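You operate a simulated robot arm through the tools that you are given. There is no shell and no other tool. Be economical: measure what you need, move in short steps, check, and stop when the job is done.

You run a simulated robot arm. Do the job below in one go: nothing can be reset, and whatever is moved stays where it is left.

TASK
Take the yellow bottle and leave it on the grey bends tray.

The check looks at the end state, three seconds after you hand in, the way a careful person would. Anything else that was tipped, shoved, dropped, spilled or broken makes it a failure.

THE ROBOT
A 7-joint arm with a two-finger parallel gripper, fixed in place. Base frame: the origin is at the foot of the arm, x ahead of it, y to its left, z up; the work surface is at about z = 0. Units: m, rad, N and s.
With the tool pointing down near the work surface it reaches from about 0.24 to 0.62 m from the base axis. Its first joint turns from -1.152 to 1.152 rad. Payload 2.6 kg.
Tool frame: the origin (TCP) lies between the finger pads and is the grasp point; the fingertips stand 0.03 m ahead of it; z points along the fingers, y is the line along which they close. The gripper opens to 0.094 m. The fingers are 0.028 m wide and 0.01 m thick; the gripper's body (0.05 by 0.096 m) begins 0.055 m behind the TCP.
Orientation is that of the tool frame in the base frame, as [roll, pitch, yaw] about the fixed x, y, z axes, in that order (R = Rz(yaw) Ry(pitch) Rx(roll)). With the fingers straight down and closing along the base's y, the tool's x points along the base's -x, its y along +y and its z along -z.

THE INTERFACE
- The arm moves only by the tool apply_moves. Its argument "series" is a list of rows, each a list of 3 entries, a list of its own where there are three numbers: the gripper command, from -1 (fully open) to 1 (shut), values between in proportion, then the shift along the base's x, y, z in m, then the turn about the base's z in rad. In form: [[gripper, [x, y, z], yaw], ...]. A call has 1 to 20 rows; each row is the pose to reach, as a shift and turn from the pose commanded when the call began. A row lasts 0.2 s, in which the tool goes at most 0.05 m and 0.15 rad; a call with a longer step from one row to the next is refused whole, and so is a gripper value outside its range. A pose out of reach is approached as far as the arm can. The call stops where the force on the tool passes 40 N (or 10 N more than at its start, if that is more) or the arm is blocked; 0.2 s more then pass. Each finger travels about 0.072 m/s and halts on what it meets, pressing with about 43 N; the grip force reading is that of the motor and also rises with nothing between the fingers. The clock runs only during rows and for 0.2 s after the last one: add rows that repeat a pose to give the fingers time. The reply holds the time, the measured pose of the TCP, the force on the tool along the base axes, the opening and the grip force, in the units named above and with some noise.
- Cameras (640 x 400 px; columns grow to the right, rows downward): "scene" is fixed at [0.013, 0.4209, 0.5779]; the picture's right is [-0.91, -0.41, 0.00], its down [-0.22, 0.48, -0.85] and it looks along [0.35, -0.78, -0.53] (base axes); focal length 347 px, centre (320, 200). "wrist" rides on the gripper at [-0.037, 0, -0.058] in the tool frame; the picture's right is [0.00, -1.00, 0.00], its down [0.97, 0.00, -0.24] and it looks along [0.24, 0.00, 0.97] (tool axes); focal length 218 px, centre (320, 200). There is no depth. A picture from a camera that has moved, and an enlarged one, comes with that camera's place and axes in the base frame and with its lens. The place of the scene camera against the robot may be out by one fixed shift of up to 0.018 m in any direction.
- capture(camera): a new picture of that camera. It takes no simulated time.
- close_up(camera, box): a new picture of the part [left, top, right, bottom] of that camera's present view, enlarged. It takes no simulated time.
- job_done(): hands the job in; it is judged then, once.

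Work in short steps. Places have to be worked out from the pictures, the camera data and where the tool is seen: move nearer, look again, correct. Check each grasp and each placing, and mend what went wrong. You have 90 turns and 42 pictures in all, those below and enlarged ones among them. Open the gripper and draw the arm clear of the work before you hand the job in, unless the task says otherwise; then end with one line.

The tools are called after "Call:" as a command line: name --argument value ..., lists and objects as JSON in quotes. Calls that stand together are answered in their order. apply_moves: Moves the arm, as the interface text tells. Its arguments: {"type":"object","properties":{"series":{"type":"array","items":{"type":"array"}}},"required":["series"]} The other tools are called the same way: capture (camera) takes a picture; close_up (camera, box) takes an enlarged picture of a part of a camera's view; job_done () hands the job in.

At the start:

```text
time_s: 0.0
eef_pos: [0.325, -0.1055, 0.3233]
ee_rot: [-3.14, 0.001, 3.141]
force: [-0.3, -0.4, -0.1]
gripper_width: 0.0939
finger_force: 0.1
```

scene: 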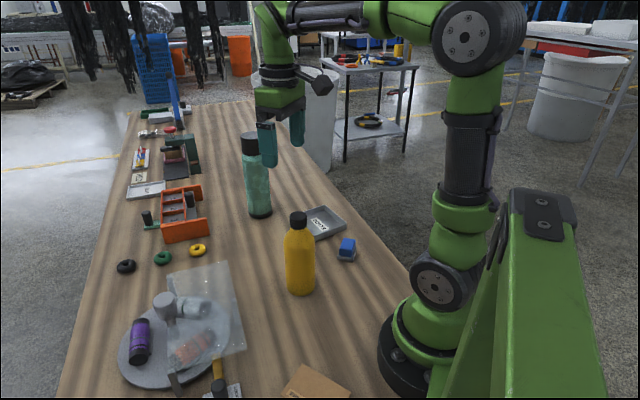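
wrist: 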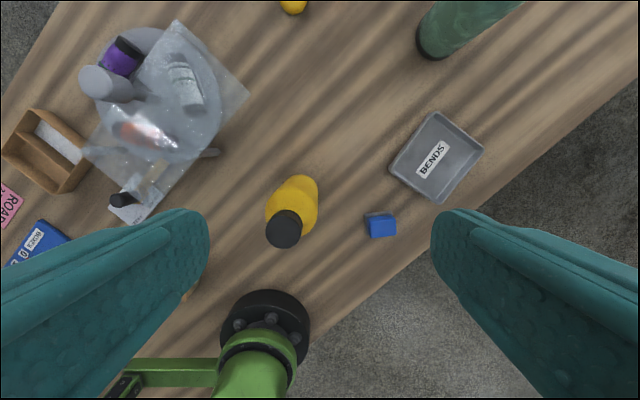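

The wrist view puts the bottle at about (0.277, -0.065), roughly 0.18 m tall, and the tray at about (0.345, -0.305). I'll enlarge both to refine the height, width and shoulder.

Call:
close_up --camera "scene" --box '[240, 190, 400, 310]'

Call:
close_up --camera "wrist" --box '[240, 90, 500, 260]'

```text
3.33 times, centred on (320, 250) of scene
camera zoom: at [0.013, 0.4209, 0.5779], right [-0.91, -0.41, 0.0], down [-0.22, 0.48, -0.85], along [0.35, -0.78, -0.53], focal length 1158 px, centre (320, 33)
```

zoom: 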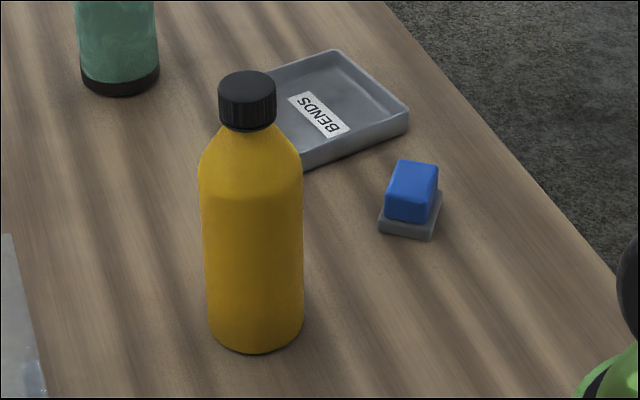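

```text
2.35 times, centred on (370, 175) of wrist
camera zoom: at [0.3626, -0.1064, 0.3803], right [0.0, -1.0, 0.0], down [-0.97, 0.0, 0.24], along [-0.24, 0.0, -0.97], focal length 514 px, centre (202, 259)
```

zoom: 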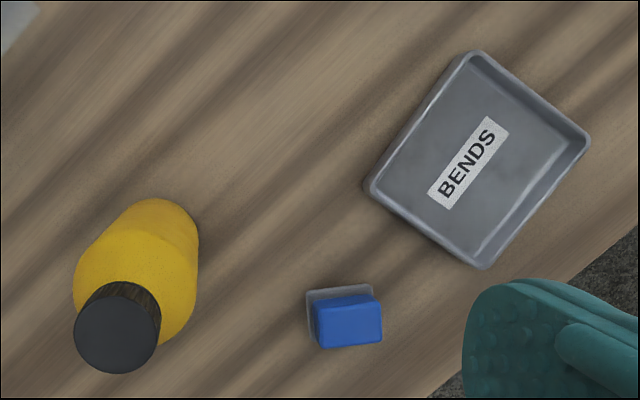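

The bottle's axis is at about (0.280, -0.069), with a body about 0.065 m wide and a height of 0.18–0.20 m. I'll move over it, staying above the cap, and look again.

Call:
apply_moves --series '[[-1, [-0.022, 0.018, 0], 0], [-1, [-0.044, 0.0365, 0], 0], [-1, [-0.044, 0.0365, -0.04], 0], [-1, [-0.044, 0.0365, -0.075], 0], [-1, [-0.044, 0.0365, -0.075], 0]]'

Call:
capture --camera "wrist"

Call:
close_up --camera "scene" --box '[220, 130, 400, 310]'

```text
time_s: 1.2
eef_pos: [0.2829, -0.0691, 0.248]
ee_rot: [-3.14, 0.001, -3.141]
force: [0.2, 0.3, 0.0]
gripper_width: 0.094
finger_force: 0.1
```

```text
37 pictures are left
camera wrist: at [0.3197, -0.0702, 0.3047], right [0.0, -1.0, 0.0], down [-0.97, 0.0, 0.24], along [-0.24, 0.0, -0.97], focal length 218 px, centre (320, 200)
```

wrist: 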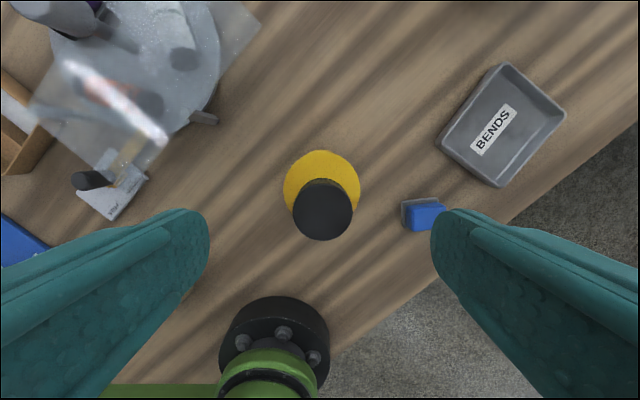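

```text
2.22 times, centred on (310, 220) of scene
camera zoom: at [0.013, 0.4209, 0.5779], right [-0.91, -0.41, 0.0], down [-0.22, 0.48, -0.85], along [0.35, -0.78, -0.53], focal length 772 px, centre (342, 156)
```

zoom: 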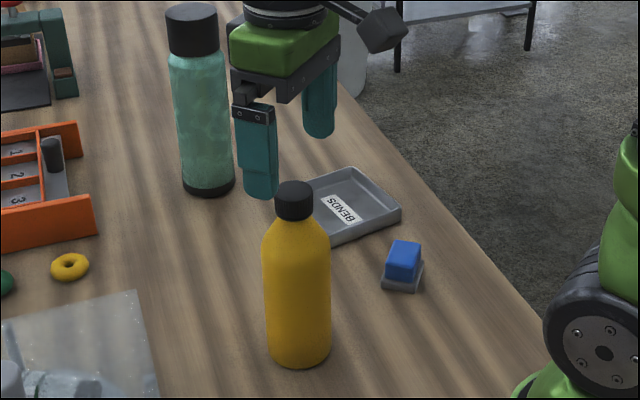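

Tip and cap positions agree on a cap top at about z = 0.19 with its axis at (0.285, -0.071). The shoulder begins near z = 0.13. I'll descend to TCP z ≈ 0.143, so the tips are on the straight body and the palm just clears the cap.

Call:
apply_moves --series '[[-1, [0.002, -0.002, 0], 0], [-1, [0.002, -0.002, -0.03], 0], [-1, [0.002, -0.002, -0.06], 0], [-1, [0.002, -0.002, -0.08], 0], [-1, [0.002, -0.002, -0.095], 0], [-1, [0.002, -0.002, -0.105], 0], [-1, [0.002, -0.002, -0.105], 0]]'

Call:
close_up --camera "scene" --box '[240, 160, 400, 310]'

Call:
capture --camera "wrist"

```text
time_s: 2.8
eef_pos: [0.2826, -0.0705, 0.1433]
ee_rot: [3.141, 0.001, 3.14]
force: [-0.9, -0.3, 0.3]
gripper_width: 0.0944
finger_force: 0.1
```

```text
2.67 times, centred on (320, 235) of scene
camera zoom: at [0.013, 0.4209, 0.5779], right [-0.91, -0.41, 0.0], down [-0.22, 0.48, -0.85], along [0.35, -0.78, -0.53], focal length 926 px, centre (320, 107)
```

zoom: 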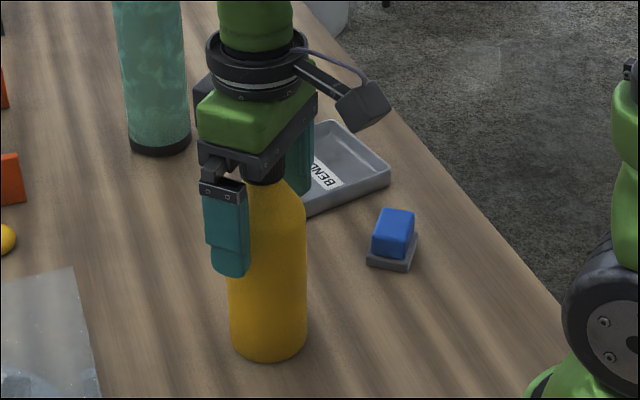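

```text
34 pictures are left
camera wrist: at [0.3207, -0.072, 0.2001], right [0.0, -1.0, 0.0], down [-0.97, 0.0, 0.24], along [-0.24, 0.0, -0.97], focal length 218 px, centre (320, 200)
```

wrist: 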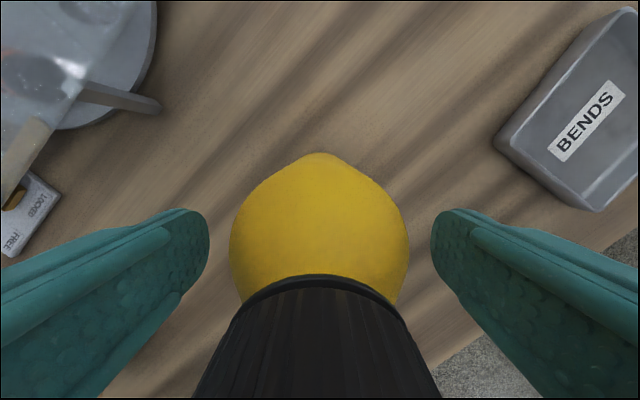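

The bottle is centred between the fingers and nothing is touching. I'll shift 2 mm in x, lower 3 mm and close.

Call:
apply_moves --series '[[-1, [0.002, 0, -0.003], 0], [-0.3, [0.002, 0, -0.003], 0], [0.2, [0.002, 0, -0.003], 0], [1, [0.002, 0, -0.003], 0], [1, [0.002, 0, -0.003], 0], [1, [0.002, 0, -0.003], 0]]'

Call:
close_up --camera "scene" --box '[240, 160, 400, 310]'

```text
time_s: 4.2
eef_pos: [0.2846, -0.0706, 0.1392]
ee_rot: [-3.14, 0.0, -3.141]
force: [0.5, 1.8, 2.4]
gripper_width: 0.0622
finger_force: 42.9
```

```text
2.67 times, centred on (320, 235) of scene
camera zoom: at [0.013, 0.4209, 0.5779], right [-0.91, -0.41, 0.0], down [-0.22, 0.48, -0.85], along [0.35, -0.78, -0.53], focal length 926 px, centre (320, 107)
```

zoom: 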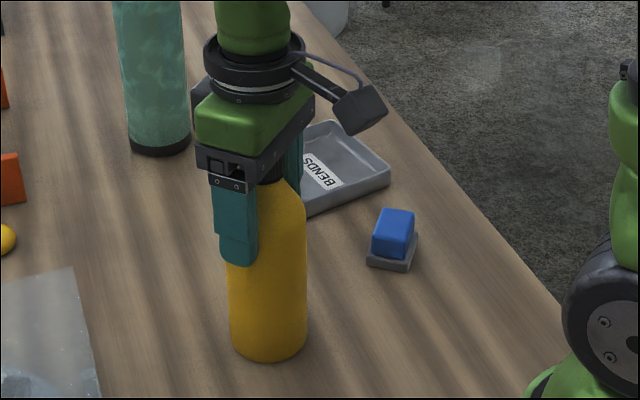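

The grip holds at a width of 0.062 m with 43 N. I'll lift slowly by 8 cm and check.

Call:
apply_moves --series '[[1, [0, 0, 0.005], 0], [1, [0, 0, 0.015], 0], [1, [0, 0, 0.03], 0], [1, [0, 0, 0.05], 0], [1, [0, 0, 0.065], 0], [1, [0, 0, 0.08], 0], [1, [0, 0, 0.08], 0], [1, [0, 0, 0.08], 0]]'

Call:
capture --camera "scene"

Call:
capture --camera "wrist"

```text
time_s: 6.0
eef_pos: [0.286, -0.0711, 0.2199]
ee_rot: [-3.141, 0.0, -3.141]
force: [0.0, 0.6, -4.5]
gripper_width: 0.0626
finger_force: 43.2
```

```text
32 pictures are left
```

scene: 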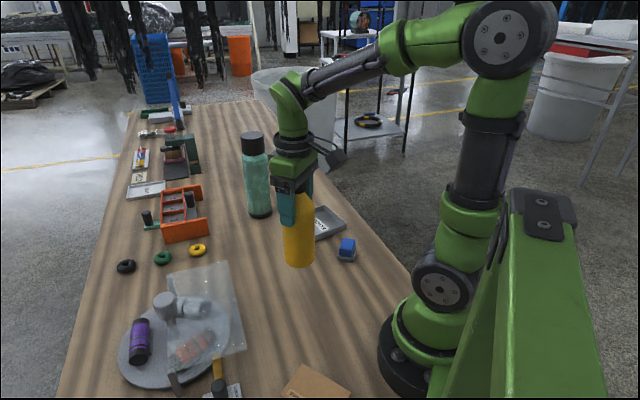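

```text
31 pictures are left
camera wrist: at [0.3225, -0.0717, 0.2775], right [0.0, -1.0, 0.0], down [-0.97, 0.0, 0.24], along [-0.24, 0.0, -0.97], focal length 218 px, centre (320, 200)
```

wrist: 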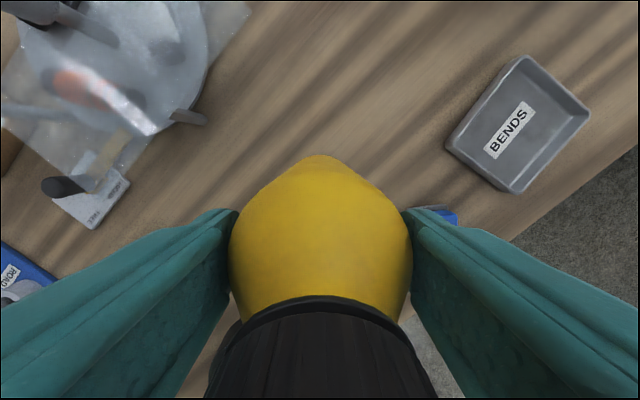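

The bottle is lifted cleanly, with its bottom at z ≈ 0.08. The tray centre works out at about (0.343, -0.298) from both wrist views, so I'll carry the bottle there smoothly at this height.

Call:
apply_moves --series '[[1, [0.004, -0.015, 0.005], 0], [1, [0.011, -0.045, 0.01], 0], [1, [0.02, -0.08, 0.01], 0], [1, [0.029, -0.115, 0.01], 0], [1, [0.038, -0.15, 0.01], 0], [1, [0.046, -0.18, 0.01], 0], [1, [0.052, -0.205, 0.01], 0], [1, [0.056, -0.22, 0.01], 0], [1, [0.057, -0.227, 0.01], 0], [1, [0.057, -0.227, 0.01], 0], [1, [0.057, -0.227, 0.01], 0]]'

Call:
capture --camera "wrist"

Call:
close_up --camera "scene" --box '[240, 130, 400, 280]'

```text
time_s: 8.4
eef_pos: [0.342, -0.299, 0.2302]
ee_rot: [-3.141, 0.0, 3.141]
force: [-1.3, 0.4, -2.8]
gripper_width: 0.0625
finger_force: 42.9
```

```text
30 pictures are left
camera wrist: at [0.38, -0.2994, 0.2872], right [0.0, -1.0, 0.0], down [-0.97, 0.0, 0.24], along [-0.24, 0.0, -0.97], focal length 218 px, centre (320, 200)
```

wrist: 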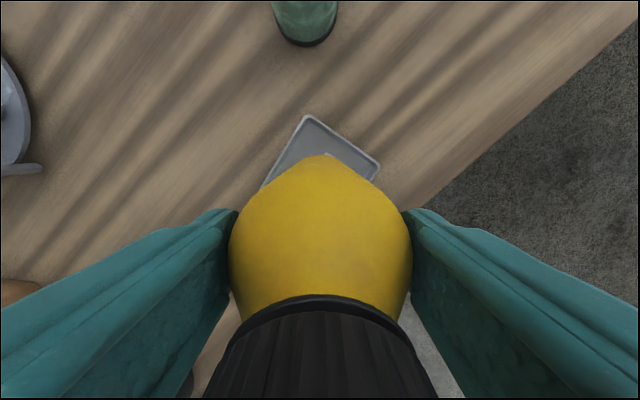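

```text
2.67 times, centred on (320, 205) of scene
camera zoom: at [0.0131, 0.4209, 0.5779], right [-0.91, -0.41, 0.0], down [-0.22, 0.48, -0.85], along [0.35, -0.78, -0.53], focal length 926 px, centre (320, 187)
```

zoom: 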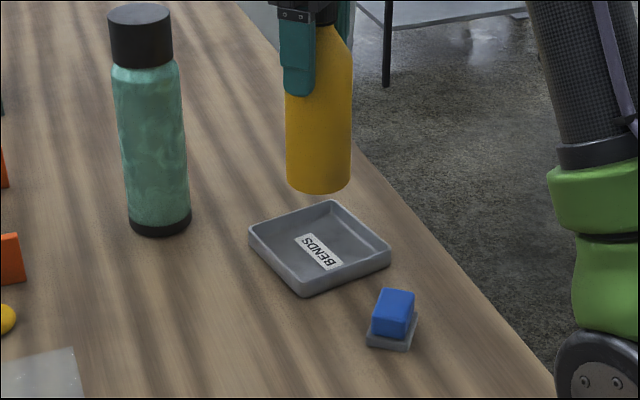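

Both views agree: the bottle is above the tray centre (0.341, -0.298). Its bottom should meet the tray floor at about TCP z ≈ 0.143, so I'll lower it to just above that.

Call:
apply_moves --series '[[1, [0, 0, -0.02], 0], [1, [0, 0, -0.04], 0], [1, [0, 0, -0.055], 0], [1, [0, 0, -0.068], 0], [1, [0, 0, -0.075], 0], [1, [0, 0, -0.078], 0], [1, [0, 0, -0.078], 0]]'

Call:
close_up --camera "scene" --box '[260, 150, 380, 265]'

```text
time_s: 10.0
eef_pos: [0.3428, -0.2983, 0.1515]
ee_rot: [3.141, 0.0, 3.142]
force: [1.0, -0.2, -3.1]
gripper_width: 0.0626
finger_force: 43.8
```

```text
3.48 times, centred on (320, 208) of scene
camera zoom: at [0.0131, 0.4209, 0.5779], right [-0.91, -0.41, 0.0], down [-0.22, 0.48, -0.85], along [0.35, -0.78, -0.53], focal length 1208 px, centre (320, 174)
```

zoom: 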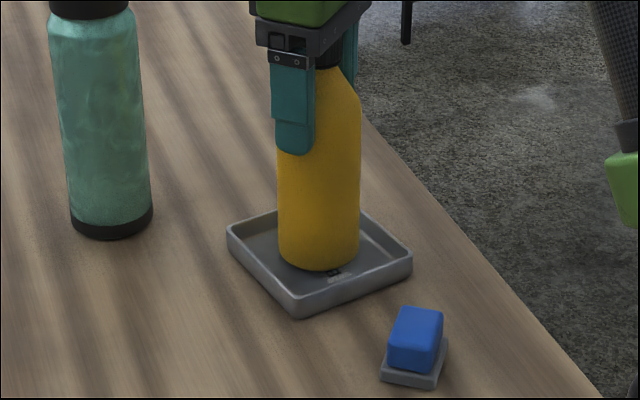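

The bottle is inside the rim and well centred, just above the floor. I'll lower it in fine steps and watch the force for contact.

Call:
apply_moves --series '[[1, [0, 0, -0.002], 0], [1, [0, 0, -0.004], 0], [1, [0, 0, -0.005], 0], [1, [0, 0, -0.006], 0], [1, [0, 0, -0.006], 0]]'

```text
time_s: 11.2
eef_pos: [0.3423, -0.2972, 0.1455]
ee_rot: [3.141, 0.0, -3.141]
force: [-0.5, -0.3, -3.2]
gripper_width: 0.0624
finger_force: 43.1
```

The force is unchanged at about -3 to -4 N, so there is no contact yet. I'll continue in 1 mm steps.

Call:
apply_moves --series '[[1, [0, 0, -0.001], 0], [1, [0, 0, -0.002], 0], [1, [0, 0, -0.002], 0]]'

```text
time_s: 12.0
eef_pos: [0.3428, -0.2964, 0.1428]
ee_rot: [3.142, 0.0, 3.141]
force: [-0.4, 0.0, -0.6]
gripper_width: 0.0625
finger_force: 43.1
```

The vertical force fell to about -0.6 N, so the bottle is touching the tray floor. I'll press 0.5 mm more to seat it, then check.

Call:
apply_moves --series '[[1, [0, 0, -0.0005], 0], [1, [0, 0, -0.0005], 0]]'

```text
time_s: 12.6
eef_pos: [0.3414, -0.2974, 0.1449]
ee_rot: [3.141, 0.0, -3.141]
force: [-1.6, 1.7, 6.3]
gripper_width: 0.0625
finger_force: 43.0
```

The force is now +6 N upward, so the bottle is seated. I'll open slowly in place.

Call:
apply_moves --series '[[0.3, [0, 0, 0], 0], [0.1, [0, 0, 0], 0], [-0.3, [0, 0, 0], 0], [-0.7, [0, 0, 0], 0], [-1, [0, 0, 0], 0], [-1, [0, 0, 0], 0], [-1, [0, 0, 0], 0]]'

Call:
close_up --camera "scene" --box '[260, 150, 380, 265]'

Call:
capture --camera "wrist"

```text
time_s: 14.2
eef_pos: [0.3412, -0.2977, 0.1435]
ee_rot: [-3.14, 0.0, 3.14]
force: [-0.8, 0.5, 0.3]
gripper_width: 0.0942
finger_force: 0.1
```

```text
3.48 times, centred on (320, 208) of scene
camera zoom: at [0.013, 0.4209, 0.5779], right [-0.91, -0.41, 0.0], down [-0.22, 0.48, -0.85], along [0.35, -0.78, -0.53], focal length 1208 px, centre (320, 174)
```

zoom: 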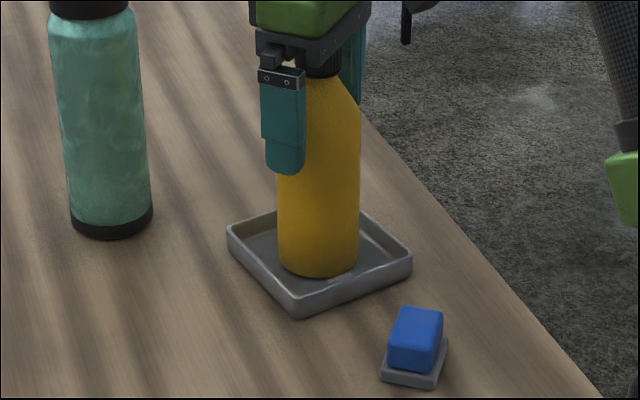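

```text
26 pictures are left
camera wrist: at [0.3794, -0.2988, 0.2008], right [0.0, -1.0, 0.0], down [-0.97, 0.0, 0.24], along [-0.24, 0.0, -0.97], focal length 218 px, centre (320, 200)
```

wrist: 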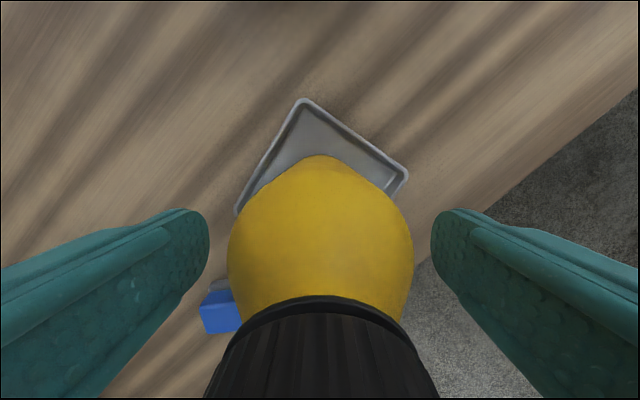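

The bottle stands upright in the tray and both fingers are free of it. I'll go straight up past the cap and then back towards the start area.

Call:
apply_moves --series '[[-1, [0, 0, 0.01], 0], [-1, [0, 0, 0.03], 0], [-1, [0, 0, 0.06], 0], [-1, [0, 0, 0.1], 0], [-1, [0, 0, 0.14], 0], [-1, [0, 0, 0.18], 0], [-1, [0, 0.04, 0.18], 0], [-1, [-0.01, 0.08, 0.18], 0], [-1, [-0.015, 0.12, 0.18], 0], [-1, [-0.015, 0.16, 0.18], 0], [-1, [-0.015, 0.19, 0.18], 0], [-1, [-0.015, 0.19, 0.18], 0]]'

Call:
capture --camera "scene"

Call:
capture --camera "wrist"

```text
time_s: 16.8
eef_pos: [0.3262, -0.1083, 0.3241]
ee_rot: [-3.141, 0.001, -3.141]
force: [-0.6, 0.5, 0.5]
gripper_width: 0.0945
finger_force: 0.1
```

```text
25 pictures are left
```

scene: 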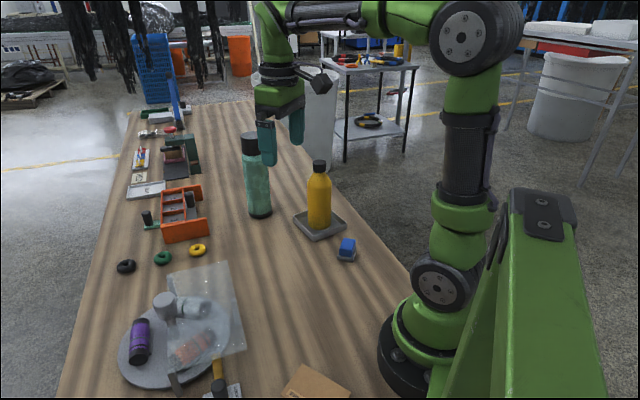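

```text
24 pictures are left
camera wrist: at [0.3649, -0.109, 0.382], right [0.0, -1.0, 0.0], down [-0.97, 0.0, 0.24], along [-0.24, 0.0, -0.97], focal length 218 px, centre (320, 200)
```

wrist: 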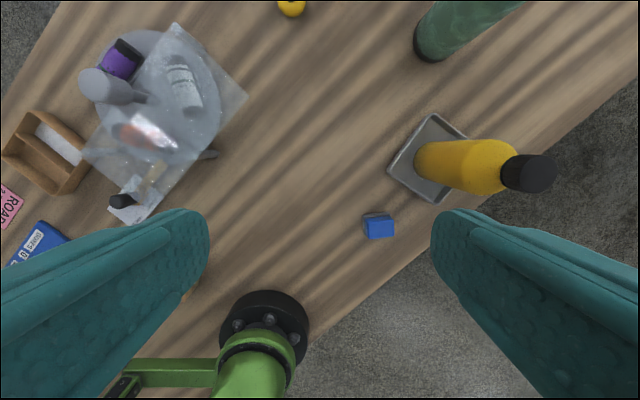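

The bottle stands upright on the BENDS tray, nothing else has moved, and the arm is clear with the gripper open. I'm handing in.

Call:
job_done

```text
The job is handed in.
```

The yellow bottle is standing upright on the grey BENDS tray; the final pictures show nothing else moved, the gripper is open, and the arm is clear.
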